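You operate a simulated robot arm through the tools that you are given. There is no shell and no other tool. Be economical: measure what you need, move in short steps, check, and stop when the job is done.

You are at the controls of a simulated two-armed robot. One attempt, no reset.

TASK
Fetch the white bulb from the back of the counter and set it on the right shelf of the cargo rack. Turn the cooler dial to 45. Put the tube on the top of the work table away on the bench top. Take the bag from the top of the work table and put it on the cooler lid top. Close the lamp guard. Take the cup from the main shelf of the steel rack and put it on the bottom shelf of the steel rack. Pull the white lid open. The order is free. Set down upright: bulb, cup. The lamp guard goes toward x -1.0, y +0.0, z +0.0 (a direction in the base frame), to its stop.

It is judged by the outcome, as a careful person would: the job done as asked, and still so three seconds after it is handed in. It fails if anything else is knocked over, pushed out of place, dropped, spilled or broken. A push-on lid holds only when it is set on centred and level and pressed home; a screw cap is set on level and turned clockwise until tight.

THE ROBOT
Two 7-joint arms with two-finger parallel grippers on one trunk, on a base that drives. Base frame: it is fixed to the floor where the robot stands at the start and does not move with it; the origin is under the middle of the robot, x ahead of it, y to its left, z up. Readings come in m, degrees, newtons and seconds.
The left shoulder is at the start at [0.07, 0.134, 1.226], the right one opposite. Places, roughly: bag [0.25, -2, 1]; bench top [-5.5, -0.2, 0.9]; bottom shelf of the steel rack [-1, -3.5, 0.1]; bulb [0.5, 0, 1]; cooler dial [0.6, 1.2, 0.8]; cooler lid top [0.6, 1, 0.8]; cup (7x7x9 cm) [-1.6, -3.5, 0.7]; lamp guard [0.4, -2.5, 0.9]; right shelf of the cargo rack [0.1, 1.6, 0.4]; tube [0.25, -1.25, 1]; white lid [-5.8, 0, 1]. Payload 1.57 kg a hand.
The TCP of each hand is the grasp point between the finger pads, 0.03 m short of the fingertips. In the tool frame z runs along the fingers and y along their closing line. The gripper opens to 0.08 m. The fingers are 0.017 m wide and 0.012 m thick; the gripper's body (0.04 by 0.082 m) begins 0.08 m behind the TCP.
Orientation is told as [roll, pitch, yaw] about the base's x, y, z axes, in that order, counted from this pose: with the fingers straight down and closing along the base's y, the tool's x points along the base's -x, its y along +y and its z along -z.

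THE INTERFACE
- The arms move only by the tool play_rows. It takes "left_steps", "right_steps" or both (then of equal length, played together; a hand with none holds still); each is a list of rows, each an object (a shift or turn left out is 0, a gripper value left out holds the last) with "xyz": the shift along the base's x, y, z in m, a list of three; "rot": the turn, a rotation vector about the base's x, y, z in degrees, a list of three. In form: [{"xyz": [x, y, z], "rot": [ax, ay, az]}, ...]. A call has 1 to 20 rows; each row shifts and turns the commanded pose from where the row before left it. "left_gripper" and "right_gripper" are, for a hand that has rows, the closure in counts, from 0 (fully open) to 255 (shut), set as the call begins (left out, the last holds). A row lasts 0.2 s, in which the tool goes at most 0.05 m and 8.6 degrees; a call with a longer step from one row to the next is refused whole, and so is a gripper value outside its range. A pose out of reach is approached as far as the arm can. The call stops where the force on the tool passes 40 N (or 10 N more than at its start, if that is more) or the arm is blocked; 0.2 s more then pass. The fingers move at their own pace (about 0.153 m/s each) and stop on an object; they squeeze with about 42 N. The grip force told is the motor's: it shows also when the fingers shut on nothing. Time passes only in rows, and 0.2 s behind the last, so rows that do not move let the fingers close. It gives the time, the measured TCP pose, the force on the tool (base axes), the opening and the grip force at its end, in the units of the frame above (readings bear some noise), with the torque about the TCP (base axes, N m) and any sound that the robot's microphone picked up.
- Cameras (640 x 400 px; columns grow to the right, rows downward): "scene" is now at [0.132, -0.003, 1.4411]; the picture's right is [-0.02, -1.00, 0.00], its down [-0.68, 0.01, -0.73] and it looks along [0.73, -0.02, -0.68] (base axes); focal length 251 px, centre (320, 200). "left" rides on the left gripper at [0.072, 0.007, -0.122] in its tool frame; the picture's right is [-0.09, 1.00, 0.00], its down [-0.84, -0.08, -0.54] and it looks along [-0.54, -0.05, 0.84] (tool axes); focal length 238 px, centre (320, 200). "right" rides on the right gripper at [0.072, -0.007, -0.122] in its tool frame; the picture's right is [0.09, 1.00, 0.00], its down [-0.84, 0.08, -0.54] and it looks along [-0.54, 0.05, 0.84] (tool axes); focal length 238 px, centre (320, 200). There is no depth. A picture from a camera that has moved, and an enlarged one, comes with that camera's place and axes in the base frame and with its lens.
- camera(camera): a new picture of that camera. No time passes.
- move_column(by): slides the trunk up (or, below 0, down) by that many m; the arms and the scene camera ride with it, the base frame stays. It gives what a move gives, with no picture.
- drive_base(legs): drives the robot by 1 to 6 legs, each [ahead, left, turn to the left] in m, m and degrees, along the robot's own axes; the way and the turn of a leg run together, so that a leg with both is an arc; at most 1.5 m and 180 degrees a leg. The arms and the cameras ride along, it lands a little off, and it stops where it bumps. It gives what a move gives.
- head_to(pan, tilt): turns the head with the scene camera to pan (to the left, within 86 degrees either way) and tilt (down, from -29 to 69), counted from straight ahead of the robot. It gives what a move gives.
- enlarge(camera, box): a new picture of the part [left, top, right, bottom] of that camera's present view, enlarged. No time passes.
- job_done(): hands the job in; it is judged then, once.

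Work in short steps. Places have to be worked out from the pictures, the camera data and where the tool is seen: move nearer, look again, correct. Check each grasp and each placing, and mend what went wrong. You have 175 turns and 156 pictures in all, those below and enlarged ones among them. Open the grippers and draw the arms clear of the work before you hand the job in, unless the task says otherwise; then end with one line.

The tools are called after "Emit:" by a JSON object that holds its "name" and its "arguments". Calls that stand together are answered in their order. play_rows: Moves the arms, as the interface text tells. Its arguments: {"type":"object","properties":{"left_steps":{"type":"array","items":{"type":"object","properties":{"xyz":{"type":"array","items":{"type":"number"}},"rot":{"type":"array","items":{"type":"number"}}}}},"left_gripper":{"type":"number"},"right_steps":{"type":"array","items":{"type":"object","properties":{"xyz":{"type":"array","items":{"type":"number"}},"rot":{"type":"array","items":{"type":"number"}}}}},"right_gripper":{"type":"number"}},"required":[]} The other tools are called the same way: move_column (by) slides the trunk up or down; drive_base (legs) drives the base; head_to (pan, tilt) turns the head that bears the scene camera; camera (camera) takes a picture; enlarge (camera, box) takes an enlarged picture of a part of a camera's view; job_done () hands the job in.

At the start:

```text
time_s: 0.0
left_ee_pos: [0.4338, 0.1882, 1.1786]
left_tool_rot: [-0.2, 0.2, 0.1]
left_force: [-0.2, 0.0, -0.3]
left_wrist_torque: [0.03, 0.01, 0.02]
left_opening: 0.0803
left_grasp_force: 0.1
right_ee_pos: [0.4268, -0.1834, 1.171]
right_tool_rot: [0.0, 0.0, 0.0]
right_force: [-0.9, 0.7, 0.3]
right_wrist_torque: [-0.03, 0.01, 0.0]
right_opening: 0.08
right_grasp_force: 0.1
trunk travel left (down, up): [-0.8, 0.14]
robot x, y, heading: [0.0018, 0.0007, 0.0]
head pan, tilt: [-1.2, 43.1]
```

scene: 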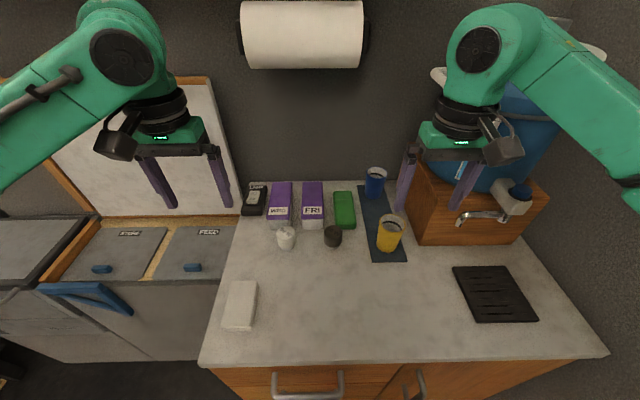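
right: 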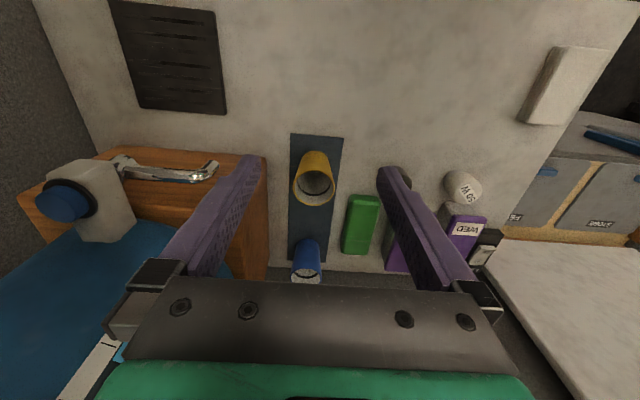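
left: 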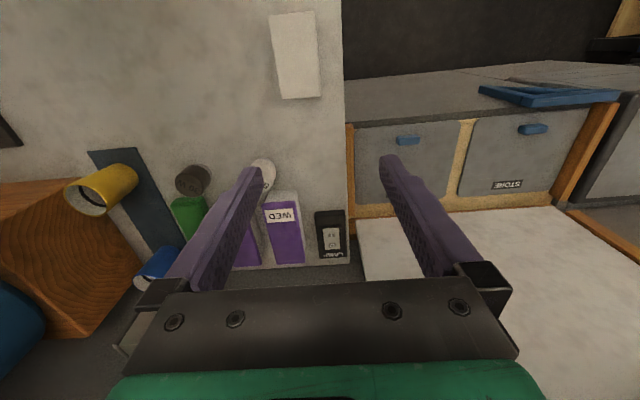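

The bulb looks like the small white item near (286,237) in the scene view. I'll enlarge it, and look around to learn the layout.

Emit:
{"name": "enlarge", "arguments": {"camera": "scene", "box": [230, 170, 350, 260]}}

Emit:
{"name": "enlarge", "arguments": {"camera": "left", "box": [160, 140, 360, 270]}}

Emit:
{"name": "head_to", "arguments": {"pan": 65, "tilt": 35}}

Emit:
{"name": "camera", "arguments": {"camera": "scene"}}

```text
4.44 times, centred on (290, 215) of scene
camera zoom: at [0.132, -0.003, 1.4411], right [-0.02, -1.0, 0.0], down [-0.68, 0.01, -0.73], along [0.73, -0.02, -0.68], focal length 1115 px, centre (453, 133)
```

zoom: 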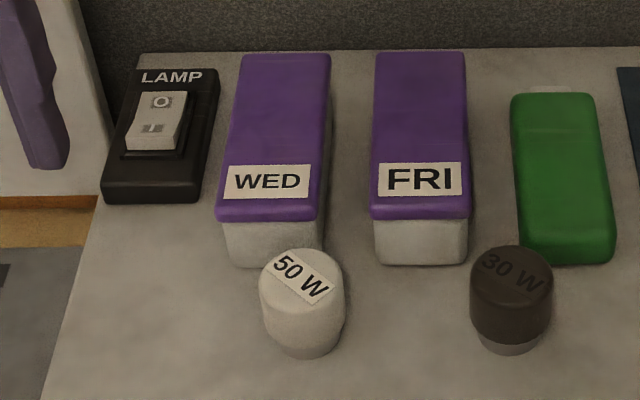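

```text
3.08 times, centred on (260, 205) of left
camera zoom: at [0.3639, 0.1941, 1.3008], right [0.09, 1.0, 0.0], down [0.84, -0.08, 0.54], along [0.54, -0.05, -0.84], focal length 733 px, centre (505, 185)
```

zoom: 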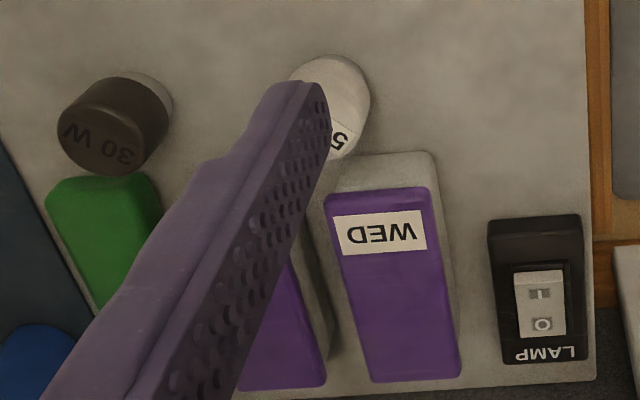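

```text
time_s: 1.4
left_ee_pos: [0.4342, 0.188, 1.1788]
left_tool_rot: [-0.2, 0.0, 0.0]
left_force: [0.2, 0.0, -0.9]
left_wrist_torque: [-0.01, 0.02, -0.01]
left_opening: 0.08
left_grasp_force: 0.2
right_ee_pos: [0.4276, -0.1843, 1.1726]
right_tool_rot: [0.0, 0.0, 0.0]
right_force: [0.0, 0.2, 1.0]
right_wrist_torque: [-0.02, 0.01, -0.01]
right_opening: 0.0801
right_grasp_force: 0.1
trunk travel left (down, up): [-0.8, 0.14]
robot x, y, heading: [0.0031, -0.0, 0.2]
head pan, tilt: [65.0, 35.0]
```

```text
150 pictures are left
camera scene: at [0.0866, 0.0785, 1.4533], right [0.91, -0.42, 0.0], down [-0.24, -0.52, -0.82], along [0.35, 0.74, -0.57], focal length 251 px, centre (320, 200)
```

scene: 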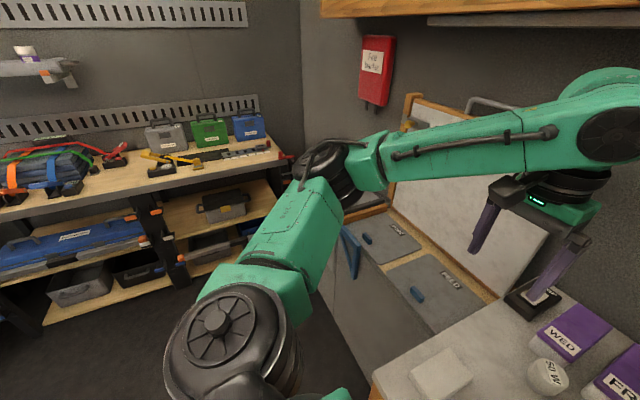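

The bulb is the "50 W" piece at roughly (0.55, 0.07), top near z 0.93. I'll bring the left hand above it and look.

Emit:
{"name": "play_rows", "arguments": {"left_steps": [{"xyz": [0.02, -0.04, 0]}, {"xyz": [0.02, -0.04, 0]}, {"xyz": [0.02, -0.034, 0]}, {"xyz": [0, 0, -0.03]}, {}]}}

Emit:
{"name": "camera", "arguments": {"camera": "left"}}

Emit:
{"name": "head_to", "arguments": {"pan": 0, "tilt": 45}}

Emit:
{"name": "camera", "arguments": {"camera": "scene"}}

```text
time_s: 2.6
left_ee_pos: [0.4951, 0.0745, 1.1502]
left_tool_rot: [-0.1, 0.0, 0.2]
left_force: [0.8, 0.6, 1.1]
left_wrist_torque: [0.02, 0.01, 0.02]
left_opening: 0.08
left_grasp_force: 0.1
right_ee_pos: [0.4266, -0.1837, 1.1723]
right_tool_rot: [-0.1, 0.1, 0.0]
right_force: [0.9, 0.9, -0.1]
right_wrist_torque: [-0.01, 0.01, 0.0]
right_opening: 0.0802
right_grasp_force: 0.0
trunk travel left (down, up): [-0.8, 0.14]
robot x, y, heading: [-0.0002, 0.0022, -0.1]
head pan, tilt: [65.0, 35.0]
```

```text
149 pictures are left
camera left: at [0.423, 0.0804, 1.2715], right [0.09, 1.0, 0.0], down [0.84, -0.08, 0.54], along [0.54, -0.05, -0.84], focal length 238 px, centre (320, 200)
```

left: 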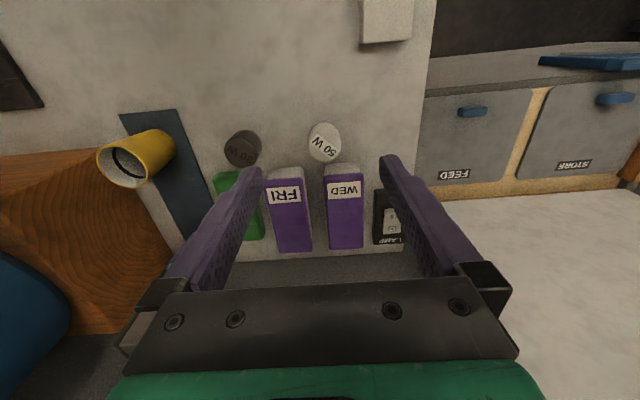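

```text
time_s: 3.9
left_ee_pos: [0.4939, 0.0752, 1.1485]
left_tool_rot: [-0.2, 0.1, 0.1]
left_force: [-0.6, 0.4, 0.2]
left_wrist_torque: [-0.02, 0.02, 0.02]
left_opening: 0.08
left_grasp_force: 0.0
right_ee_pos: [0.4268, -0.1839, 1.1714]
right_tool_rot: [0.1, 0.0, -0.1]
right_force: [0.1, 0.6, 0.0]
right_wrist_torque: [0.02, -0.02, 0.05]
right_opening: 0.0802
right_grasp_force: 0.1
trunk travel left (down, up): [-0.8, 0.14]
robot x, y, heading: [0.0006, 0.0026, -0.3]
head pan, tilt: [0.0, 45.0]
```

```text
148 pictures are left
camera scene: at [0.1306, -0.0013, 1.4385], right [0.0, -1.0, 0.0], down [-0.71, 0.0, -0.71], along [0.71, 0.0, -0.71], focal length 251 px, centre (320, 200)
```

scene: 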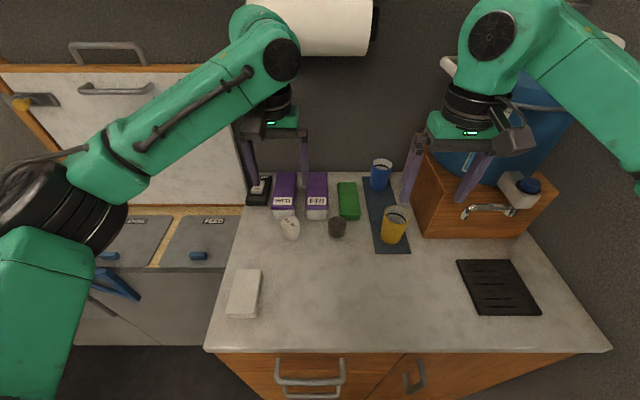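

Triangulating gives bulb top at about (0.541, 0.077, 0.94). I'll centre over it and descend to just above.

Emit:
{"name": "play_rows", "arguments": {"left_steps": [{"xyz": [0.04, 0.002, -0.02]}, {"xyz": [0.006, 0, -0.045]}, {"xyz": [0, 0, -0.045]}, {"xyz": [0, 0, -0.03]}, {}]}}

Emit:
{"name": "camera", "arguments": {"camera": "left"}}

Emit:
{"name": "enlarge", "arguments": {"camera": "scene", "box": [220, 150, 360, 255]}}

```text
time_s: 5.1
left_ee_pos: [0.5409, 0.0755, 1.0087]
left_tool_rot: [0.0, 0.1, 0.2]
left_force: [0.0, 0.4, -1.1]
left_wrist_torque: [-0.04, -0.03, 0.0]
left_opening: 0.0801
left_grasp_force: 0.0
right_ee_pos: [0.4277, -0.1832, 1.1722]
right_tool_rot: [0.0, 0.0, 0.1]
right_force: [0.5, 0.2, 0.4]
right_wrist_torque: [-0.02, -0.03, 0.01]
right_opening: 0.0799
right_grasp_force: 0.0
trunk travel left (down, up): [-0.8, 0.14]
robot x, y, heading: [-0.002, -0.0003, -0.1]
head pan, tilt: [0.0, 45.0]
```

```text
147 pictures are left
camera left: at [0.4708, 0.0815, 1.1296], right [0.09, 1.0, 0.0], down [0.84, -0.08, 0.54], along [0.54, -0.05, -0.84], focal length 238 px, centre (320, 200)
```

left: 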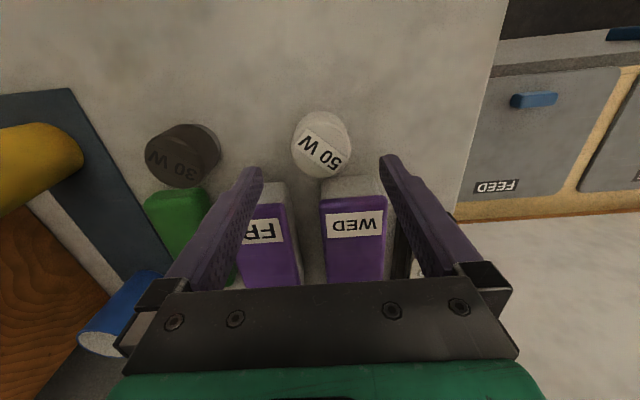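

```text
3.81 times, centred on (290, 202) of scene
camera zoom: at [0.1305, -0.0014, 1.4385], right [0.0, -1.0, 0.0], down [-0.71, 0.0, -0.71], along [0.71, 0.0, -0.71], focal length 956 px, centre (434, 190)
```

zoom: 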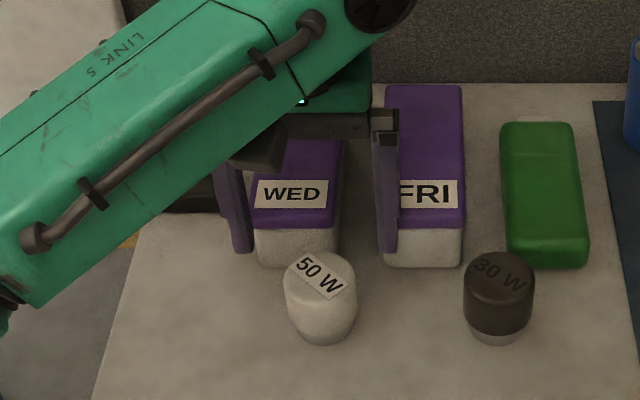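

Top of bulb at (0.54, 0.076, 0.947), counter near 0.90. Descend to TCP z ≈ 0.936 and close.

Emit:
{"name": "play_rows", "arguments": {"left_steps": [{"xyz": [0, 0.001, -0.035]}, {"xyz": [0, 0, -0.025]}, {"xyz": [0, 0, -0.012]}, {}]}}

Emit:
{"name": "play_rows", "arguments": {"left_steps": [{}, {}, {}], "left_gripper": 255}}

Emit:
{"name": "enlarge", "arguments": {"camera": "scene", "box": [220, 150, 360, 255]}}

```text
time_s: 6.1
left_ee_pos: [0.5399, 0.0761, 0.9355]
left_tool_rot: [-0.1, 0.0, 0.0]
left_force: [0.5, 0.3, -0.2]
left_wrist_torque: [0.03, -0.01, -0.01]
left_opening: 0.0798
left_grasp_force: 0.1
right_ee_pos: [0.4261, -0.1856, 1.1719]
right_tool_rot: [0.0, 0.0, 0.0]
right_force: [1.6, -0.5, -0.1]
right_wrist_torque: [0.04, 0.0, -0.02]
right_opening: 0.08
right_grasp_force: 0.0
trunk travel left (down, up): [-0.8, 0.14]
robot x, y, heading: [-0.0002, 0.0004, -0.0]
head pan, tilt: [0.0, 45.0]
```

```text
time_s: 6.9
left_ee_pos: [0.5405, 0.0766, 0.9361]
left_tool_rot: [-0.2, 0.1, 0.1]
left_force: [-0.7, 1.0, -0.1]
left_wrist_torque: [0.02, 0.0, 0.0]
left_opening: 0.0461
left_grasp_force: 42.3
right_ee_pos: [0.4266, -0.1846, 1.1724]
right_tool_rot: [-0.1, 0.0, 0.0]
right_force: [0.6, 0.4, 0.3]
right_wrist_torque: [-0.02, -0.01, 0.0]
right_opening: 0.0801
right_grasp_force: 0.0
trunk travel left (down, up): [-0.8, 0.14]
robot x, y, heading: [-0.0013, 0.0013, 0.1]
head pan, tilt: [0.0, 45.0]
```

```text
3.81 times, centred on (290, 202) of scene
camera zoom: at [0.1307, -0.0013, 1.4384], right [0.0, -1.0, 0.0], down [-0.71, 0.0, -0.71], along [0.71, 0.0, -0.71], focal length 956 px, centre (434, 190)
```

zoom: 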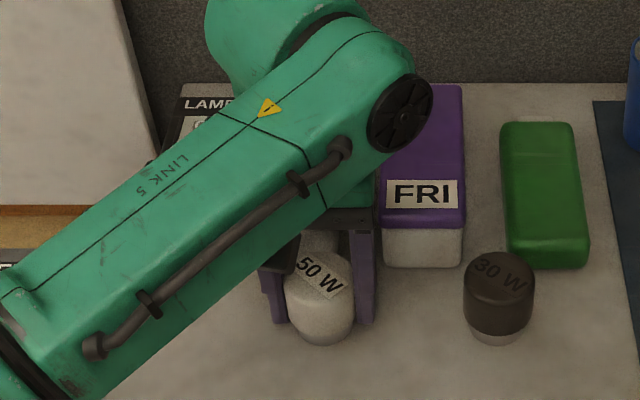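

Grasp is firm (46 mm). Lift straight up, pull back, and look left at the cargo rack.

Emit:
{"name": "play_rows", "arguments": {"left_steps": [{"xyz": [0, 0, 0.04]}, {"xyz": [0, 0, 0.05]}, {"xyz": [0, 0, 0.05]}, {"xyz": [-0.03, 0.02, 0.05]}, {"xyz": [-0.045, 0.02, 0.01]}, {"xyz": [-0.045, 0.02, 0]}, {"xyz": [-0.045, 0.02, 0]}, {"xyz": [-0.03, 0.02, 0]}, {}]}}

Emit:
{"name": "head_to", "arguments": {"pan": 86, "tilt": 45}}

Emit:
{"name": "camera", "arguments": {"camera": "scene"}}

```text
refused: row 4 steps farther than a row can; nothing moved
```

```text
time_s: 8.5
left_ee_pos: [0.5408, 0.0761, 0.9361]
left_tool_rot: [-0.1, 0.1, 0.1]
left_force: [-0.7, 0.0, 0.8]
left_wrist_torque: [-0.04, -0.01, 0.02]
left_opening: 0.0459
left_grasp_force: 41.7
right_ee_pos: [0.4266, -0.1839, 1.1706]
right_tool_rot: [0.0, 0.0, 0.1]
right_force: [0.1, -0.2, 0.9]
right_wrist_torque: [0.0, -0.03, -0.01]
right_opening: 0.08
right_grasp_force: 0.1
trunk travel left (down, up): [-0.8, 0.14]
robot x, y, heading: [0.0062, 0.0007, 0.1]
head pan, tilt: [85.9, 45.0]
```

```text
144 pictures are left
camera scene: at [0.0553, 0.0798, 1.4385], right [1.0, -0.07, 0.0], down [-0.05, -0.71, -0.71], along [0.05, 0.71, -0.71], focal length 251 px, centre (320, 200)
```

scene: 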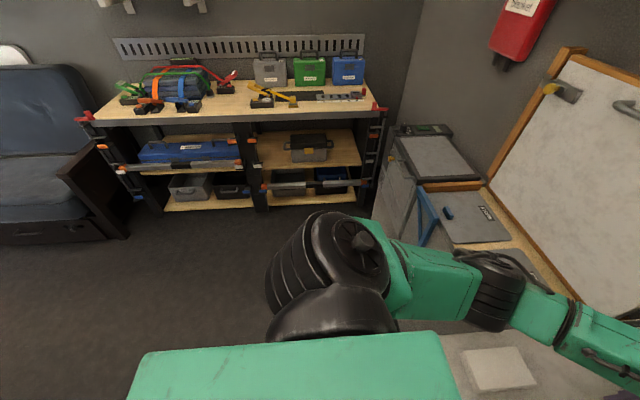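

Refused row; redo the lift with smaller steps.

Emit:
{"name": "play_rows", "arguments": {"left_steps": [{"xyz": [0, 0, 0.04]}, {"xyz": [0, 0, 0.048]}, {"xyz": [0, 0, 0.048]}, {"xyz": [-0.03, 0.01, 0.03]}, {"xyz": [-0.045, 0.015, 0.01]}, {"xyz": [-0.045, 0.015, 0]}, {"xyz": [-0.045, 0.015, 0]}, {"xyz": [-0.03, 0.015, 0]}, {}]}}

Emit:
{"name": "drive_base", "arguments": {"legs": [[-0.15, 0, 0], [0, 0, 90]]}}

Emit:
{"name": "head_to", "arguments": {"pan": 0, "tilt": 40}}

Emit:
{"name": "camera", "arguments": {"camera": "scene"}}

```text
time_s: 10.5
left_ee_pos: [0.3447, 0.1475, 1.1142]
left_tool_rot: [0.0, 0.1, 0.1]
left_force: [-0.8, -0.4, 0.3]
left_wrist_torque: [0.02, 0.02, -0.01]
left_opening: 0.0002
left_grasp_force: 21.6
right_ee_pos: [0.4268, -0.1833, 1.1704]
right_tool_rot: [0.0, 0.0, 0.0]
right_force: [0.6, 0.6, -0.4]
right_wrist_torque: [0.01, 0.0, -0.04]
right_opening: 0.0801
right_grasp_force: 0.0
trunk travel left (down, up): [-0.8, 0.14]
robot x, y, heading: [-0.0011, 0.0021, 0.1]
head pan, tilt: [85.9, 45.0]
```

```text
time_s: 15.7
left_ee_pos: [-0.2987, 0.3436, 1.1137]
left_tool_rot: [0.0, 0.1, 90.3]
left_force: [-0.1, -0.4, 0.2]
left_wrist_torque: [-0.01, 0.02, -0.01]
left_opening: 0.0002
left_grasp_force: 21.3
right_ee_pos: [0.033, 0.4289, 1.1714]
right_tool_rot: [-0.1, -0.1, 90.2]
right_force: [0.0, -0.5, 0.1]
right_wrist_torque: [-0.01, -0.01, -0.02]
right_opening: 0.0799
right_grasp_force: 0.1
trunk travel left (down, up): [-0.8, 0.14]
robot x, y, heading: [-0.1513, 0.0006, 90.4]
head pan, tilt: [85.9, 45.0]
```

```text
time_s: 17.3
left_ee_pos: [-0.2995, 0.3435, 1.1154]
left_tool_rot: [-0.1, 0.0, 90.3]
left_force: [0.2, -1.1, 0.3]
left_wrist_torque: [-0.04, -0.03, 0.04]
left_opening: 0.0
left_grasp_force: 21.2
right_ee_pos: [0.0316, 0.4282, 1.1723]
right_tool_rot: [0.0, -0.1, 90.2]
right_force: [0.4, 0.3, 0.0]
right_wrist_torque: [0.01, 0.02, -0.02]
right_opening: 0.0797
right_grasp_force: 0.0
trunk travel left (down, up): [-0.8, 0.14]
robot x, y, heading: [-0.1527, 0.0003, 90.2]
head pan, tilt: [0.0, 40.0]
```

```text
143 pictures are left
camera scene: at [-0.1511, 0.1341, 1.4457], right [1.0, 0.01, 0.0], down [0.0, -0.64, -0.77], along [0.0, 0.77, -0.64], focal length 251 px, centre (320, 200)
```

scene: 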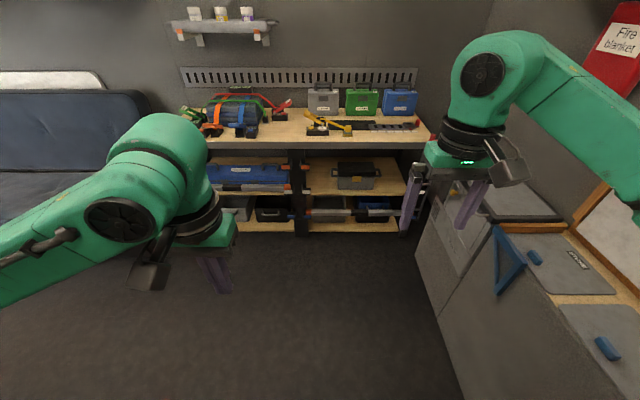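

The opening reads 0: the bulb slipped from the fingers. Go back to look at where it is.

Emit:
{"name": "head_to", "arguments": {"pan": -80, "tilt": 45}}

Emit:
{"name": "camera", "arguments": {"camera": "scene"}}

```text
time_s: 18.9
left_ee_pos: [-0.2996, 0.3441, 1.1139]
left_tool_rot: [-0.1, 0.1, 90.1]
left_force: [-0.3, -0.1, 0.0]
left_wrist_torque: [0.0, -0.02, 0.02]
left_opening: 0.0
left_grasp_force: 21.1
right_ee_pos: [0.0315, 0.4281, 1.171]
right_tool_rot: [-0.1, 0.0, 90.2]
right_force: [-0.6, 0.2, 0.6]
right_wrist_torque: [0.01, -0.04, 0.03]
right_opening: 0.0801
right_grasp_force: 0.0
trunk travel left (down, up): [-0.8, 0.14]
robot x, y, heading: [-0.1507, -0.0018, 90.4]
head pan, tilt: [-80.0, 45.0]
```

```text
142 pictures are left
camera scene: at [-0.0706, 0.0636, 1.4385], right [0.18, -0.98, 0.0], down [-0.7, -0.13, -0.71], along [0.7, 0.13, -0.71], focal length 251 px, centre (320, 200)
```

scene: 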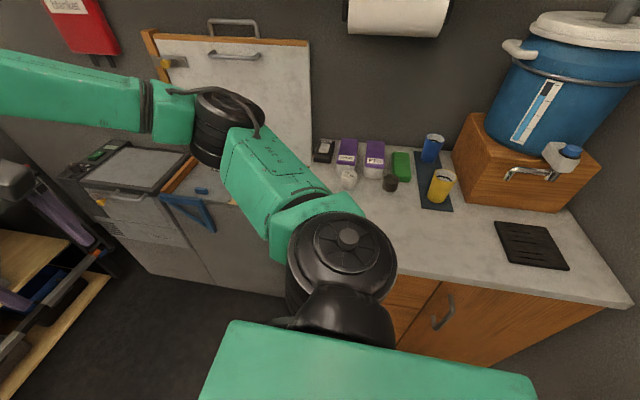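

The bulb still stands in its place. Drive back and take a close look with the left camera.

Emit:
{"name": "drive_base", "arguments": {"legs": [[0, 0, -90], [0.15, 0, 0]]}}

Emit:
{"name": "head_to", "arguments": {"pan": 0, "tilt": 45}}

Emit:
{"name": "enlarge", "arguments": {"camera": "scene", "box": [250, 180, 350, 255]}}

Emit:
{"name": "camera", "arguments": {"camera": "left"}}

```text
time_s: 24.0
left_ee_pos: [0.3365, 0.1663, 1.1158]
left_tool_rot: [-0.1, -0.1, 2.2]
left_force: [-0.1, 0.0, -0.1]
left_wrist_torque: [0.0, -0.04, -0.02]
left_opening: 0.0
left_grasp_force: 21.4
right_ee_pos: [0.4295, -0.1617, 1.1726]
right_tool_rot: [0.0, -0.1, 2.1]
right_force: [0.2, -0.4, 0.6]
right_wrist_torque: [0.03, -0.05, -0.04]
right_opening: 0.0797
right_grasp_force: 0.0
trunk travel left (down, up): [-0.8, 0.14]
robot x, y, heading: [-0.0002, 0.0087, 2.0]
head pan, tilt: [-80.0, 45.0]
```

```text
time_s: 25.5
left_ee_pos: [0.3383, 0.1656, 1.115]
left_tool_rot: [-0.1, 0.1, 2.2]
left_force: [0.0, 0.1, 0.6]
left_wrist_torque: [-0.01, 0.02, 0.01]
left_opening: 0.0
left_grasp_force: 21.2
right_ee_pos: [0.4328, -0.1629, 1.1719]
right_tool_rot: [0.0, 0.0, 2.0]
right_force: [0.1, 0.4, 0.0]
right_wrist_torque: [0.01, -0.01, -0.02]
right_opening: 0.0802
right_grasp_force: 0.0
trunk travel left (down, up): [-0.8, 0.14]
robot x, y, heading: [-0.0034, 0.0057, 2.0]
head pan, tilt: [0.0, 45.0]
```

```text
5.33 times, centred on (300, 218) of scene
camera zoom: at [0.1298, 0.0092, 1.4384], right [0.04, -1.0, 0.0], down [-0.71, -0.03, -0.71], along [0.71, 0.03, -0.71], focal length 1338 px, centre (427, 107)
```

zoom: 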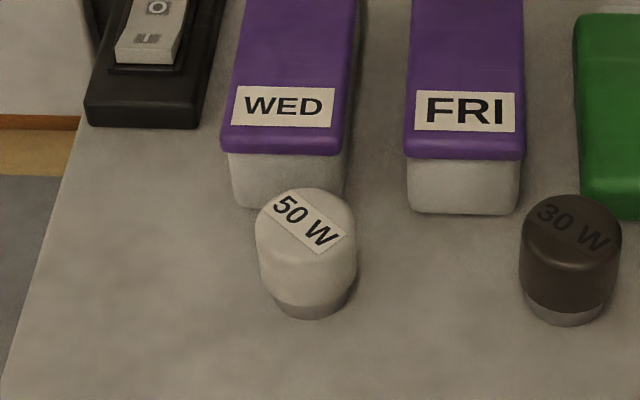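

```text
140 pictures are left
camera left: at [0.2678, 0.1697, 1.2368], right [0.05, 1.0, 0.0], down [0.84, -0.04, 0.54], along [0.54, -0.03, -0.84], focal length 238 px, centre (320, 200)
```

left: 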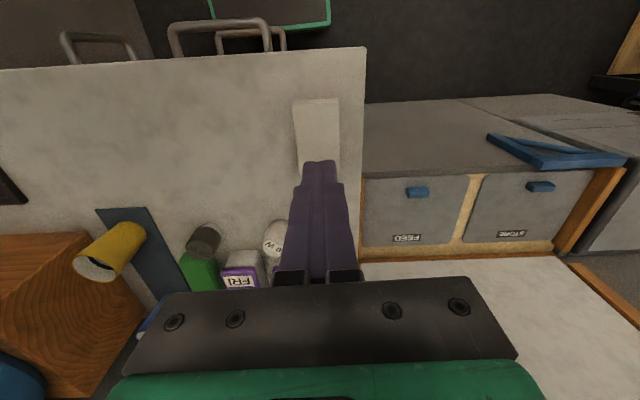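

Bulb appears shifted slightly to about (0.541, 0.083). I'll go above it with the gripper open and check from the hand camera.

Emit:
{"name": "play_rows", "arguments": {"left_steps": [{"xyz": [0.04, -0.015, 0]}, {"xyz": [0.04, -0.02, 0]}, {"xyz": [0.04, -0.02, 0]}, {"xyz": [0.04, -0.015, -0.02]}, {"xyz": [0.03, -0.008, -0.03]}, {"xyz": [0.013, -0.004, -0.045]}, {"rot": [0, 0, -2.2]}, {}], "left_gripper": 0}}

Emit:
{"name": "camera", "arguments": {"camera": "left"}}

Emit:
{"name": "enlarge", "arguments": {"camera": "scene", "box": [250, 180, 350, 255]}}

```text
time_s: 27.3
left_ee_pos: [0.5404, 0.085, 1.0197]
left_tool_rot: [0.0, 0.0, -0.1]
left_force: [-0.3, 0.1, 0.9]
left_wrist_torque: [-0.02, -0.01, 0.01]
left_opening: 0.0801
left_grasp_force: 0.1
right_ee_pos: [0.4332, -0.163, 1.1719]
right_tool_rot: [0.0, 0.0, 2.2]
right_force: [-1.0, 0.2, 0.2]
right_wrist_torque: [-0.04, 0.0, -0.02]
right_opening: 0.0797
right_grasp_force: 0.0
trunk travel left (down, up): [-0.8, 0.14]
robot x, y, heading: [-0.0006, 0.0065, 2.3]
head pan, tilt: [0.0, 45.0]
```

```text
139 pictures are left
camera left: at [0.4699, 0.0902, 1.142], right [0.09, 1.0, 0.0], down [0.84, -0.08, 0.54], along [0.54, -0.05, -0.84], focal length 238 px, centre (320, 200)
```

left: 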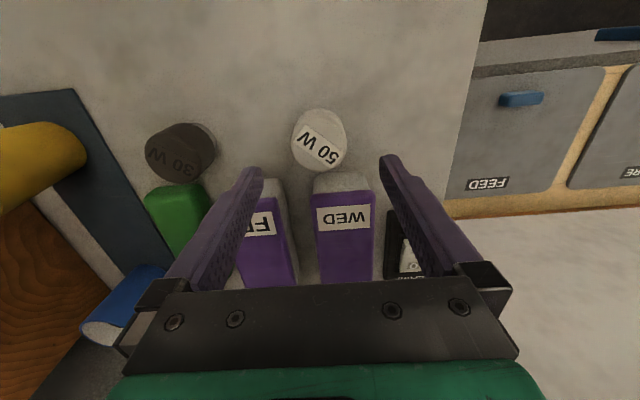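

```text
5.33 times, centred on (300, 218) of scene
camera zoom: at [0.1298, 0.0091, 1.4384], right [0.04, -1.0, 0.0], down [-0.71, -0.03, -0.71], along [0.71, 0.03, -0.71], focal length 1338 px, centre (427, 107)
```

zoom: 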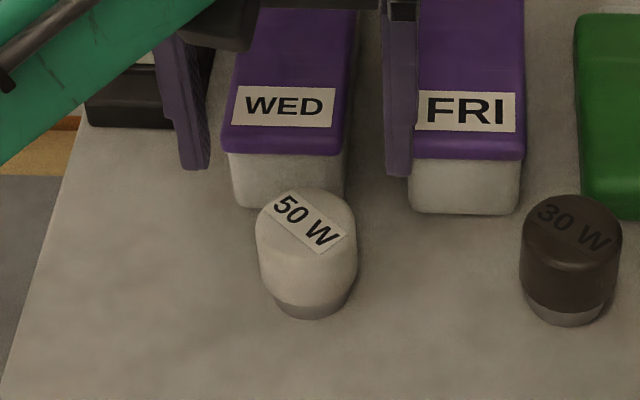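

Bulb at (0.540, 0.084). Descend lower this time, to about z 0.931, and check.

Emit:
{"name": "play_rows", "arguments": {"left_steps": [{"xyz": [0, -0.001, -0.045]}, {"xyz": [0, 0, -0.03]}, {"xyz": [0, 0, -0.009]}, {"xyz": [0, 0, -0.004]}, {}]}}

Emit:
{"name": "enlarge", "arguments": {"camera": "left", "box": [220, 90, 420, 215]}}

```text
time_s: 28.5
left_ee_pos: [0.5411, 0.0822, 0.9324]
left_tool_rot: [-0.1, 0.1, 0.0]
left_force: [0.8, -0.5, -0.4]
left_wrist_torque: [0.03, 0.01, -0.01]
left_opening: 0.0799
left_grasp_force: 0.2
right_ee_pos: [0.4322, -0.1621, 1.1721]
right_tool_rot: [0.0, -0.1, 2.1]
right_force: [-0.1, 0.2, 0.1]
right_wrist_torque: [0.02, 0.02, -0.01]
right_opening: 0.0797
right_grasp_force: 0.1
trunk travel left (down, up): [-0.8, 0.14]
robot x, y, heading: [0.0004, 0.005, 2.4]
head pan, tilt: [0.0, 45.0]
```

```text
3.20 times, centred on (320, 152) of left
camera zoom: at [0.4711, 0.0887, 1.0543], right [0.09, 1.0, 0.0], down [0.84, -0.08, 0.54], along [0.54, -0.05, -0.84], focal length 763 px, centre (320, 352)
```

zoom: 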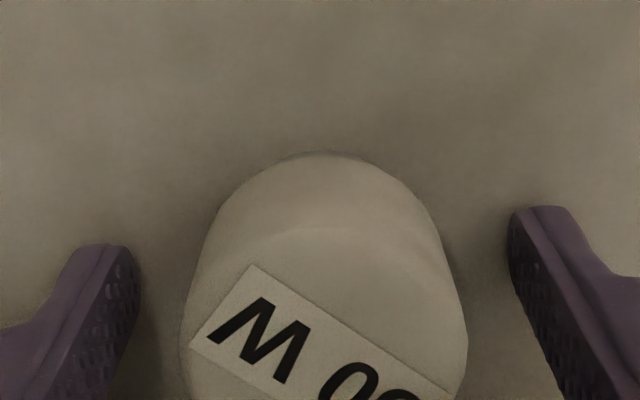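

No contact yet, so the counter is lower. Probe down further in small steps.

Emit:
{"name": "play_rows", "arguments": {"left_steps": [{"xyz": [0, 0, -0.003]}, {"xyz": [0, 0, -0.003]}, {"xyz": [0, 0, -0.003]}, {}]}}

Emit:
{"name": "enlarge", "arguments": {"camera": "left", "box": [220, 90, 420, 215]}}

```text
time_s: 29.5
left_ee_pos: [0.5417, 0.0834, 0.9306]
left_tool_rot: [0.0, -0.9, -0.1]
left_force: [-8.3, 0.4, 13.6]
left_wrist_torque: [0.61, 0.36, 0.29]
left_opening: 0.0797
left_grasp_force: 0.0
right_ee_pos: [0.4278, -0.1611, 1.1736]
right_tool_rot: [0.1, -0.2, 2.0]
right_force: [0.3, -0.1, 0.7]
right_wrist_torque: [0.02, -0.03, 0.03]
right_opening: 0.0801
right_grasp_force: 0.1
trunk travel left (down, up): [-0.8, 0.14]
robot x, y, heading: [-0.0019, 0.008, 2.2]
head pan, tilt: [0.0, 45.0]
stopped in row 4 (left hand): the force on the tool passed its limit (the readings are from after the stop); the commanded pose is now the measured one
```

```text
3.20 times, centred on (320, 152) of left
camera zoom: at [0.4689, 0.0886, 1.0511], right [0.09, 1.0, 0.0], down [0.83, -0.08, 0.56], along [0.55, -0.05, -0.83], focal length 763 px, centre (320, 352)
```

zoom: 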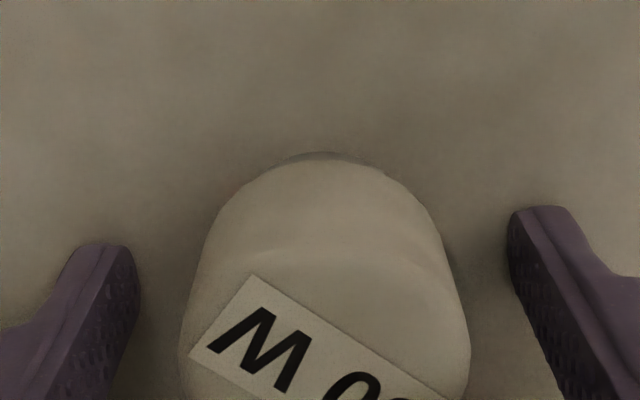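

Counter is at z ≈ 0.900. Raise 2 mm, level, close and lift slowly.

Emit:
{"name": "play_rows", "arguments": {"left_steps": [{"xyz": [-0.001, 0, 0.002], "rot": [0, 0.9, 0]}, {}]}}

Emit:
{"name": "play_rows", "arguments": {"left_steps": [{}, {}, {}, {}], "left_gripper": 255}}

Emit:
{"name": "play_rows", "arguments": {"left_steps": [{"xyz": [0, 0, 0.005]}, {"xyz": [0, 0, 0.005]}, {"xyz": [0, 0, 0.01]}, {"xyz": [0, 0, 0.01]}, {}]}}

Emit:
{"name": "camera", "arguments": {"camera": "left"}}

```text
time_s: 30.1
left_ee_pos: [0.5417, 0.0833, 0.9304]
left_tool_rot: [-0.1, 0.2, -0.1]
left_force: [-1.9, -1.2, 8.0]
left_wrist_torque: [0.34, 0.08, 0.14]
left_opening: 0.0793
left_grasp_force: 0.1
right_ee_pos: [0.4309, -0.162, 1.1723]
right_tool_rot: [0.0, -0.1, 2.1]
right_force: [0.0, -1.0, 0.5]
right_wrist_torque: [-0.01, 0.0, -0.01]
right_opening: 0.0802
right_grasp_force: 0.1
trunk travel left (down, up): [-0.8, 0.14]
robot x, y, heading: [-0.0009, 0.0056, 2.0]
head pan, tilt: [0.0, 45.0]
```

```text
time_s: 31.1
left_ee_pos: [0.5439, 0.0846, 0.9303]
left_tool_rot: [-0.1, 0.0, 0.0]
left_force: [0.9, 3.5, 11.0]
left_wrist_torque: [0.42, -0.1, -0.01]
left_opening: 0.0464
left_grasp_force: 42.0
right_ee_pos: [0.4324, -0.1623, 1.1733]
right_tool_rot: [0.1, -0.1, 2.1]
right_force: [0.4, -0.8, 0.2]
right_wrist_torque: [0.03, 0.01, -0.02]
right_opening: 0.0798
right_grasp_force: 0.1
trunk travel left (down, up): [-0.8, 0.14]
robot x, y, heading: [0.0006, 0.0076, 2.1]
head pan, tilt: [0.0, 45.0]
```

```text
time_s: 32.3
left_ee_pos: [0.5437, 0.0852, 0.9591]
left_tool_rot: [-0.1, 0.4, -0.2]
left_force: [-0.4, -0.5, -1.0]
left_wrist_torque: [0.01, -0.02, -0.01]
left_opening: 0.0462
left_grasp_force: 42.2
right_ee_pos: [0.4324, -0.1619, 1.172]
right_tool_rot: [0.0, 0.0, 2.1]
right_force: [0.0, 0.0, 0.9]
right_wrist_torque: [0.01, -0.02, 0.01]
right_opening: 0.0799
right_grasp_force: 0.0
trunk travel left (down, up): [-0.8, 0.14]
robot x, y, heading: [0.0013, 0.006, 2.2]
head pan, tilt: [0.0, 45.0]
```

```text
135 pictures are left
camera left: at [0.4743, 0.0898, 1.0813], right [0.09, 1.0, 0.0], down [0.84, -0.08, 0.54], along [0.54, -0.05, -0.84], focal length 238 px, centre (320, 200)
```

left: 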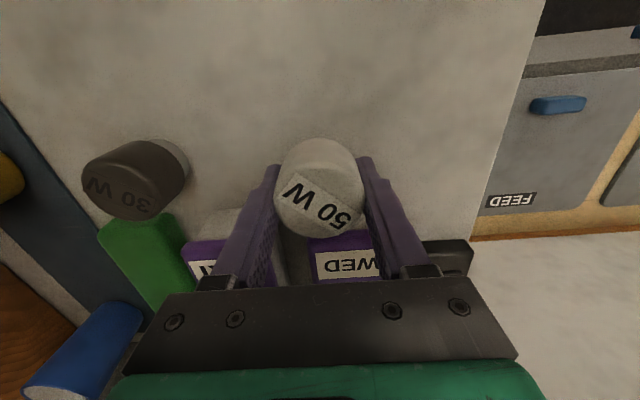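

Held so far. Continue lifting slowly and check the opening.

Emit:
{"name": "play_rows", "arguments": {"left_steps": [{"xyz": [0, 0, 0.015]}, {"xyz": [0, 0, 0.015]}, {"xyz": [0, 0, 0.02]}, {"xyz": [0, 0, 0.02]}, {"xyz": [0, 0, 0.02]}, {"xyz": [-0.02, 0, 0.02]}, {}]}}

Emit:
{"name": "camera", "arguments": {"camera": "left"}}

```text
time_s: 33.9
left_ee_pos: [0.5234, 0.0827, 1.0692]
left_tool_rot: [0.0, 0.3, 0.0]
left_force: [-0.1, 0.5, -1.2]
left_wrist_torque: [-0.02, 0.01, -0.02]
left_opening: 0.046
left_grasp_force: 41.5
right_ee_pos: [0.4337, -0.1627, 1.1721]
right_tool_rot: [-0.1, 0.0, 2.1]
right_force: [-1.1, -0.5, 0.4]
right_wrist_torque: [0.01, -0.01, -0.01]
right_opening: 0.0799
right_grasp_force: 0.2
trunk travel left (down, up): [-0.8, 0.14]
robot x, y, heading: [0.0029, 0.0061, 2.0]
head pan, tilt: [0.0, 45.0]
```

```text
134 pictures are left
camera left: at [0.4531, 0.089, 1.1914], right [0.09, 1.0, 0.0], down [0.84, -0.08, 0.54], along [0.54, -0.05, -0.84], focal length 238 px, centre (320, 200)
```

left: 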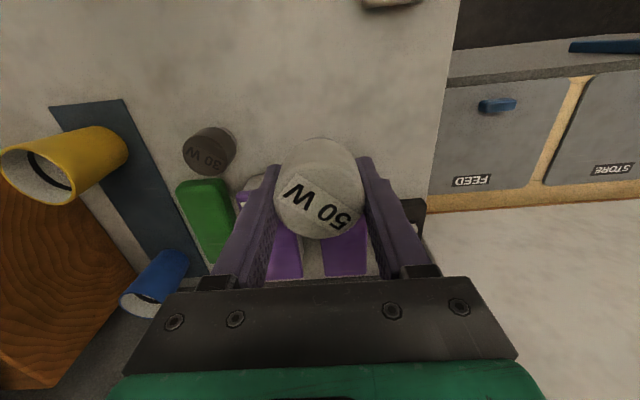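

Bulb lifted and secure. Retract and turn toward the cargo rack.

Emit:
{"name": "play_rows", "arguments": {"left_steps": [{"xyz": [-0.02, 0.01, 0.02]}, {"xyz": [-0.03, 0.02, 0.02]}, {"xyz": [-0.03, 0.02, 0.01]}, {"xyz": [-0.03, 0.02, 0]}, {"xyz": [-0.03, 0.01, 0]}, {"xyz": [-0.02, 0.01, 0]}, {}]}}

Emit:
{"name": "drive_base", "arguments": {"legs": [[-0.15, 0, 0], [0, 0, 44], [0, 0, 44]]}}

Emit:
{"name": "head_to", "arguments": {"pan": 0, "tilt": 40}}

Emit:
{"name": "enlarge", "arguments": {"camera": "scene", "box": [180, 60, 460, 240]}}

```text
time_s: 35.5
left_ee_pos: [0.3642, 0.1727, 1.1176]
left_tool_rot: [-0.2, 0.3, 0.1]
left_force: [-0.1, -0.3, -1.0]
left_wrist_torque: [-0.02, 0.0, 0.0]
left_opening: 0.0463
left_grasp_force: 42.1
right_ee_pos: [0.4341, -0.1624, 1.1715]
right_tool_rot: [0.1, 0.1, 2.1]
right_force: [-0.1, -0.8, -0.8]
right_wrist_torque: [-0.01, -0.01, -0.01]
right_opening: 0.0801
right_grasp_force: 0.0
trunk travel left (down, up): [-0.8, 0.14]
robot x, y, heading: [-0.006, 0.0021, 1.8]
head pan, tilt: [0.0, 45.0]
```

```text
time_s: 40.9
left_ee_pos: [-0.3085, 0.3686, 1.1192]
left_tool_rot: [0.0, 0.3, 88.2]
left_force: [-0.8, 0.1, -0.7]
left_wrist_torque: [0.0, 0.02, -0.02]
left_opening: 0.0464
left_grasp_force: 42.7
right_ee_pos: [0.0291, 0.4283, 1.1711]
right_tool_rot: [0.0, 0.0, 90.3]
right_force: [0.5, 0.4, -0.1]
right_wrist_torque: [0.0, 0.01, -0.01]
right_opening: 0.08
right_grasp_force: 0.0
trunk travel left (down, up): [-0.8, 0.14]
robot x, y, heading: [-0.1516, -0.0002, 90.3]
head pan, tilt: [0.0, 45.0]
```

```text
time_s: 41.6
left_ee_pos: [-0.3092, 0.3689, 1.1187]
left_tool_rot: [0.0, 0.3, 88.4]
left_force: [0.4, 0.3, -0.6]
left_wrist_torque: [0.0, -0.02, -0.01]
left_opening: 0.0461
left_grasp_force: 42.8
right_ee_pos: [0.0277, 0.4293, 1.1735]
right_tool_rot: [0.0, 0.1, 90.3]
right_force: [-1.1, 0.4, -0.2]
right_wrist_torque: [0.0, -0.01, 0.01]
right_opening: 0.0801
right_grasp_force: 0.0
trunk travel left (down, up): [-0.8, 0.14]
robot x, y, heading: [-0.1508, 0.0002, 90.5]
head pan, tilt: [0.0, 40.0]
```

```text
2.22 times, centred on (320, 150) of scene
camera zoom: at [-0.1541, 0.1342, 1.4457], right [1.0, 0.01, 0.0], down [0.01, -0.64, -0.77], along [-0.01, 0.77, -0.64], focal length 558 px, centre (320, 311)
```

zoom: 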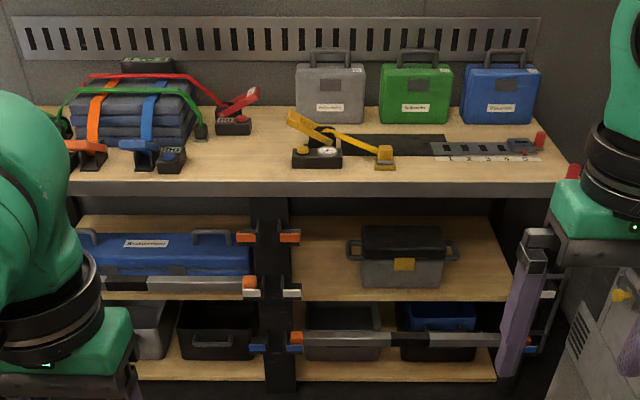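

The bulb's target bay has low clearance (shelf z≈0.4, top shelf ≈0.75), so a vertical hand would hit the top shelf. I'll return to the counter, set the bulb down and regrasp it with the hand tilted 45°.

Emit:
{"name": "drive_base", "arguments": {"legs": [[0, 0, -45], [0, 0, -45], [0.14, 0, 0]]}}

Emit:
{"name": "play_rows", "arguments": {"left_steps": [{"xyz": [0.03, -0.01, -0.03]}, {"xyz": [0.02, -0.01, -0.04]}, {"xyz": [0.02, 0, -0.04]}, {}]}}

Emit:
{"name": "head_to", "arguments": {"pan": 0, "tilt": 50}}

Emit:
{"name": "camera", "arguments": {"camera": "scene"}}

```text
time_s: 47.0
left_ee_pos: [0.351, 0.1589, 1.1199]
left_tool_rot: [-0.1, 0.1, -1.7]
left_force: [-0.5, -0.3, -0.5]
left_wrist_torque: [0.01, 0.01, -0.01]
left_opening: 0.0466
left_grasp_force: 42.2
right_ee_pos: [0.411, -0.1786, 1.1723]
right_tool_rot: [0.0, -0.2, 0.5]
right_force: [0.8, 0.0, 0.2]
right_wrist_torque: [0.01, -0.05, 0.0]
right_opening: 0.0798
right_grasp_force: 0.0
trunk travel left (down, up): [-0.8, 0.14]
robot x, y, heading: [-0.0138, 0.0004, 0.4]
head pan, tilt: [0.0, 40.0]
```

```text
time_s: 48.0
left_ee_pos: [0.4236, 0.135, 1.0079]
left_tool_rot: [0.0, 0.2, -1.8]
left_force: [0.1, -1.1, -0.7]
left_wrist_torque: [-0.02, -0.04, 0.03]
left_opening: 0.0462
left_grasp_force: 42.4
right_ee_pos: [0.4133, -0.1791, 1.1725]
right_tool_rot: [0.0, -0.2, 0.6]
right_force: [0.1, -0.6, -0.1]
right_wrist_torque: [-0.02, 0.0, 0.02]
right_opening: 0.0801
right_grasp_force: 0.0
trunk travel left (down, up): [-0.8, 0.14]
robot x, y, heading: [-0.013, 0.0002, 0.6]
head pan, tilt: [0.0, 40.0]
```

```text
time_s: 48.7
left_ee_pos: [0.4237, 0.138, 1.0078]
left_tool_rot: [-0.1, 0.3, -1.7]
left_force: [0.7, 0.4, -1.0]
left_wrist_torque: [0.02, 0.0, 0.03]
left_opening: 0.0465
left_grasp_force: 42.0
right_ee_pos: [0.4131, -0.1792, 1.1723]
right_tool_rot: [0.0, -0.1, 0.6]
right_force: [-0.9, 1.0, -0.3]
right_wrist_torque: [-0.01, -0.03, -0.01]
right_opening: 0.0799
right_grasp_force: 0.2
trunk travel left (down, up): [-0.8, 0.14]
robot x, y, heading: [-0.0137, -0.0011, 0.4]
head pan, tilt: [0.0, 50.0]
```

```text
132 pictures are left
camera scene: at [0.1115, 0.0012, 1.4316], right [0.01, -1.0, 0.0], down [-0.77, -0.01, -0.64], along [0.64, 0.01, -0.77], focal length 251 px, centre (320, 200)
```

scene: 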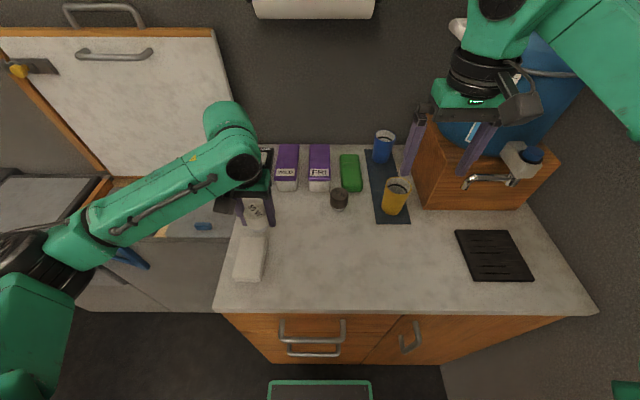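

There is a free area around (0.44, 0.03). Move there and lower to z ≈ 0.931.

Emit:
{"name": "play_rows", "arguments": {"left_steps": [{"xyz": [0.008, -0.035, 0]}, {"xyz": [0.008, -0.035, 0]}, {"xyz": [0, -0.035, 0]}, {"xyz": [0, 0, -0.03]}, {"xyz": [0, 0, -0.03]}, {"xyz": [0, 0, -0.012]}, {"xyz": [0, 0, -0.004]}, {}]}}

Emit:
{"name": "camera", "arguments": {"camera": "left"}}

```text
time_s: 50.5
left_ee_pos: [0.4395, 0.0337, 0.9319]
left_tool_rot: [-0.1, 0.2, -1.8]
left_force: [0.7, 0.8, -1.6]
left_wrist_torque: [-0.01, -0.02, -0.02]
left_opening: 0.0461
left_grasp_force: 42.3
right_ee_pos: [0.4142, -0.1798, 1.1722]
right_tool_rot: [0.0, 0.1, 0.6]
right_force: [0.1, -0.1, -0.3]
right_wrist_torque: [0.0, -0.02, 0.02]
right_opening: 0.0801
right_grasp_force: 0.0
trunk travel left (down, up): [-0.8, 0.14]
robot x, y, heading: [-0.013, -0.0006, 0.8]
head pan, tilt: [0.0, 50.0]
```

```text
131 pictures are left
camera left: at [0.3705, 0.0417, 1.055], right [0.12, 0.99, 0.0], down [0.84, -0.1, 0.54], along [0.53, -0.07, -0.84], focal length 238 px, centre (320, 200)
```

left: 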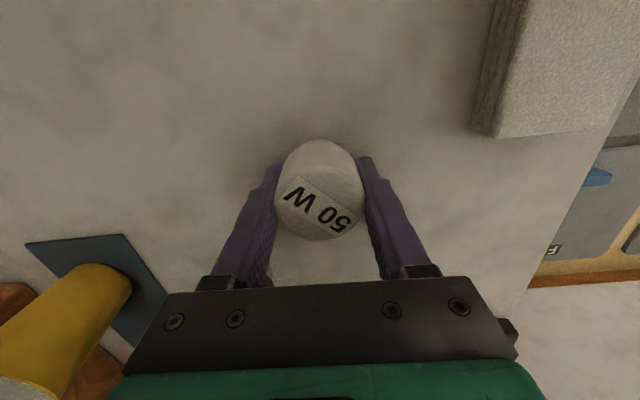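

Ease down to contact, open, then tilt the hand 45° in place around the bulb.

Emit:
{"name": "play_rows", "arguments": {"left_steps": [{"xyz": [0, 0, -0.002]}, {}]}}

Emit:
{"name": "play_rows", "arguments": {"left_steps": [{}, {}, {}], "left_gripper": 0}}

Emit:
{"name": "play_rows", "arguments": {"left_steps": [{"xyz": [0, 0, 0.005]}, {"rot": [0, -7.5, 0]}, {"rot": [0, -7.5, 0]}, {"rot": [0, -7.5, 0]}, {"rot": [0, -7.5, 0]}, {"rot": [0, -7.5, 0]}, {"rot": [0, -7.5, 0]}, {}]}}

Emit:
{"name": "camera", "arguments": {"camera": "left"}}

Emit:
{"name": "enlarge", "arguments": {"camera": "scene", "box": [230, 170, 390, 290]}}

```text
time_s: 51.1
left_ee_pos: [0.44, 0.0346, 0.9319]
left_tool_rot: [0.0, 0.3, -1.7]
left_force: [0.4, 0.0, -2.5]
left_wrist_torque: [-0.02, 0.0, -0.03]
left_opening: 0.0462
left_grasp_force: 41.9
right_ee_pos: [0.4142, -0.1778, 1.1711]
right_tool_rot: [0.0, 0.0, 0.5]
right_force: [0.7, 0.8, -0.2]
right_wrist_torque: [0.0, -0.02, 0.0]
right_opening: 0.0802
right_grasp_force: 0.0
trunk travel left (down, up): [-0.8, 0.14]
robot x, y, heading: [-0.0148, 0.0002, 0.5]
head pan, tilt: [0.0, 50.0]
```

```text
time_s: 51.9
left_ee_pos: [0.4402, 0.0346, 0.9305]
left_tool_rot: [0.0, 0.2, -1.8]
left_force: [0.2, 0.3, 0.2]
left_wrist_torque: [-0.01, -0.01, 0.01]
left_opening: 0.0802
left_grasp_force: 0.1
right_ee_pos: [0.4131, -0.1779, 1.1728]
right_tool_rot: [0.0, 0.0, 0.5]
right_force: [-0.6, 0.3, 1.0]
right_wrist_torque: [0.0, 0.03, 0.03]
right_opening: 0.08
right_grasp_force: 0.0
trunk travel left (down, up): [-0.8, 0.14]
robot x, y, heading: [-0.0159, 0.0025, 0.5]
head pan, tilt: [0.0, 50.0]
```

```text
time_s: 53.7
left_ee_pos: [0.4406, 0.0341, 0.9373]
left_tool_rot: [1.7, -44.8, -2.3]
left_force: [0.3, 0.4, 0.5]
left_wrist_torque: [-0.01, 0.03, 0.0]
left_opening: 0.08
left_grasp_force: 0.0
right_ee_pos: [0.4135, -0.179, 1.172]
right_tool_rot: [0.0, 0.0, 0.5]
right_force: [0.3, 0.1, 1.6]
right_wrist_torque: [0.0, -0.01, -0.03]
right_opening: 0.0802
right_grasp_force: 0.0
trunk travel left (down, up): [-0.8, 0.14]
robot x, y, heading: [-0.0145, -0.0021, 0.4]
head pan, tilt: [0.0, 50.0]
```

```text
130 pictures are left
camera left: at [0.3047, 0.0414, 0.9724], right [0.09, 0.99, 0.08], down [0.21, -0.1, 0.97], along [0.97, -0.07, -0.22], focal length 238 px, centre (320, 200)
```

left: 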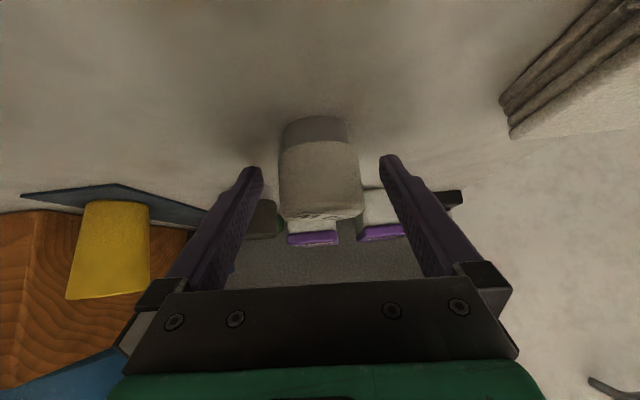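

```text
3.33 times, centred on (310, 230) of scene
camera zoom: at [0.1119, 0.0011, 1.4315], right [0.01, -1.0, 0.0], down [-0.77, -0.01, -0.64], along [0.64, 0.01, -0.77], focal length 836 px, centre (353, 100)
```

zoom: 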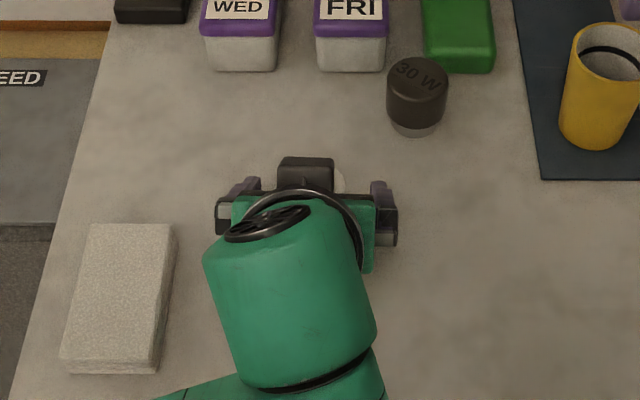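

The bulb stands between the tilted fingers. Lower 5 mm and close.

Emit:
{"name": "play_rows", "arguments": {"left_steps": [{"xyz": [0, -0.001, -0.005]}, {}]}}

Emit:
{"name": "play_rows", "arguments": {"left_steps": [{}, {}, {}, {}], "left_gripper": 255}}

Emit:
{"name": "play_rows", "arguments": {"left_steps": [{"xyz": [0, 0, 0.005]}, {"xyz": [0, 0, 0.01]}, {"xyz": [0, 0, 0.015]}, {"xyz": [0, 0, 0.02]}, {"xyz": [0, 0, 0.02]}, {"xyz": [0, 0, 0.02]}, {}]}}

Emit:
{"name": "camera", "arguments": {"camera": "left"}}

```text
time_s: 54.3
left_ee_pos: [0.4404, 0.0323, 0.931]
left_tool_rot: [1.7, -44.7, -2.4]
left_force: [0.2, 0.4, 0.3]
left_wrist_torque: [0.0, 0.02, 0.03]
left_opening: 0.0799
left_grasp_force: 0.0
right_ee_pos: [0.4127, -0.1776, 1.1734]
right_tool_rot: [0.0, 0.1, 0.5]
right_force: [0.2, -0.1, -0.9]
right_wrist_torque: [0.01, 0.01, 0.01]
right_opening: 0.0798
right_grasp_force: 0.1
trunk travel left (down, up): [-0.8, 0.14]
robot x, y, heading: [-0.0166, 0.0045, 0.4]
head pan, tilt: [0.0, 50.0]
```

```text
time_s: 55.3
left_ee_pos: [0.44, 0.0327, 0.9316]
left_tool_rot: [1.7, -44.7, -2.4]
left_force: [-0.2, -1.2, 0.4]
left_wrist_torque: [0.02, 0.02, 0.01]
left_opening: 0.0465
left_grasp_force: 41.7
right_ee_pos: [0.4142, -0.1782, 1.1721]
right_tool_rot: [-0.1, -0.1, 0.5]
right_force: [-0.3, -0.2, -0.2]
right_wrist_torque: [0.0, -0.01, -0.01]
right_opening: 0.08
right_grasp_force: 0.0
trunk travel left (down, up): [-0.8, 0.14]
robot x, y, heading: [-0.0175, 0.0006, 0.6]
head pan, tilt: [0.0, 50.0]
```

```text
time_s: 56.9
left_ee_pos: [0.4397, 0.0344, 1.0216]
left_tool_rot: [1.5, -44.7, -2.4]
left_force: [-0.1, -0.8, -0.9]
left_wrist_torque: [0.0, -0.02, 0.01]
left_opening: 0.0464
left_grasp_force: 42.0
right_ee_pos: [0.4144, -0.1781, 1.1709]
right_tool_rot: [0.0, 0.0, 0.5]
right_force: [0.3, 1.0, 0.0]
right_wrist_torque: [0.03, 0.02, 0.01]
right_opening: 0.0797
right_grasp_force: 0.1
trunk travel left (down, up): [-0.8, 0.14]
robot x, y, heading: [-0.0156, 0.0004, 0.7]
head pan, tilt: [0.0, 50.0]
```

```text
128 pictures are left
camera left: at [0.3049, 0.0411, 1.0578], right [0.09, 0.99, 0.09], down [0.21, -0.1, 0.97], along [0.97, -0.07, -0.22], focal length 238 px, centre (320, 200)
```

left: 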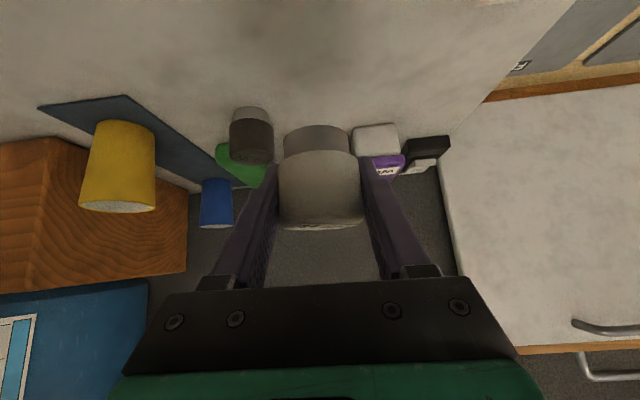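

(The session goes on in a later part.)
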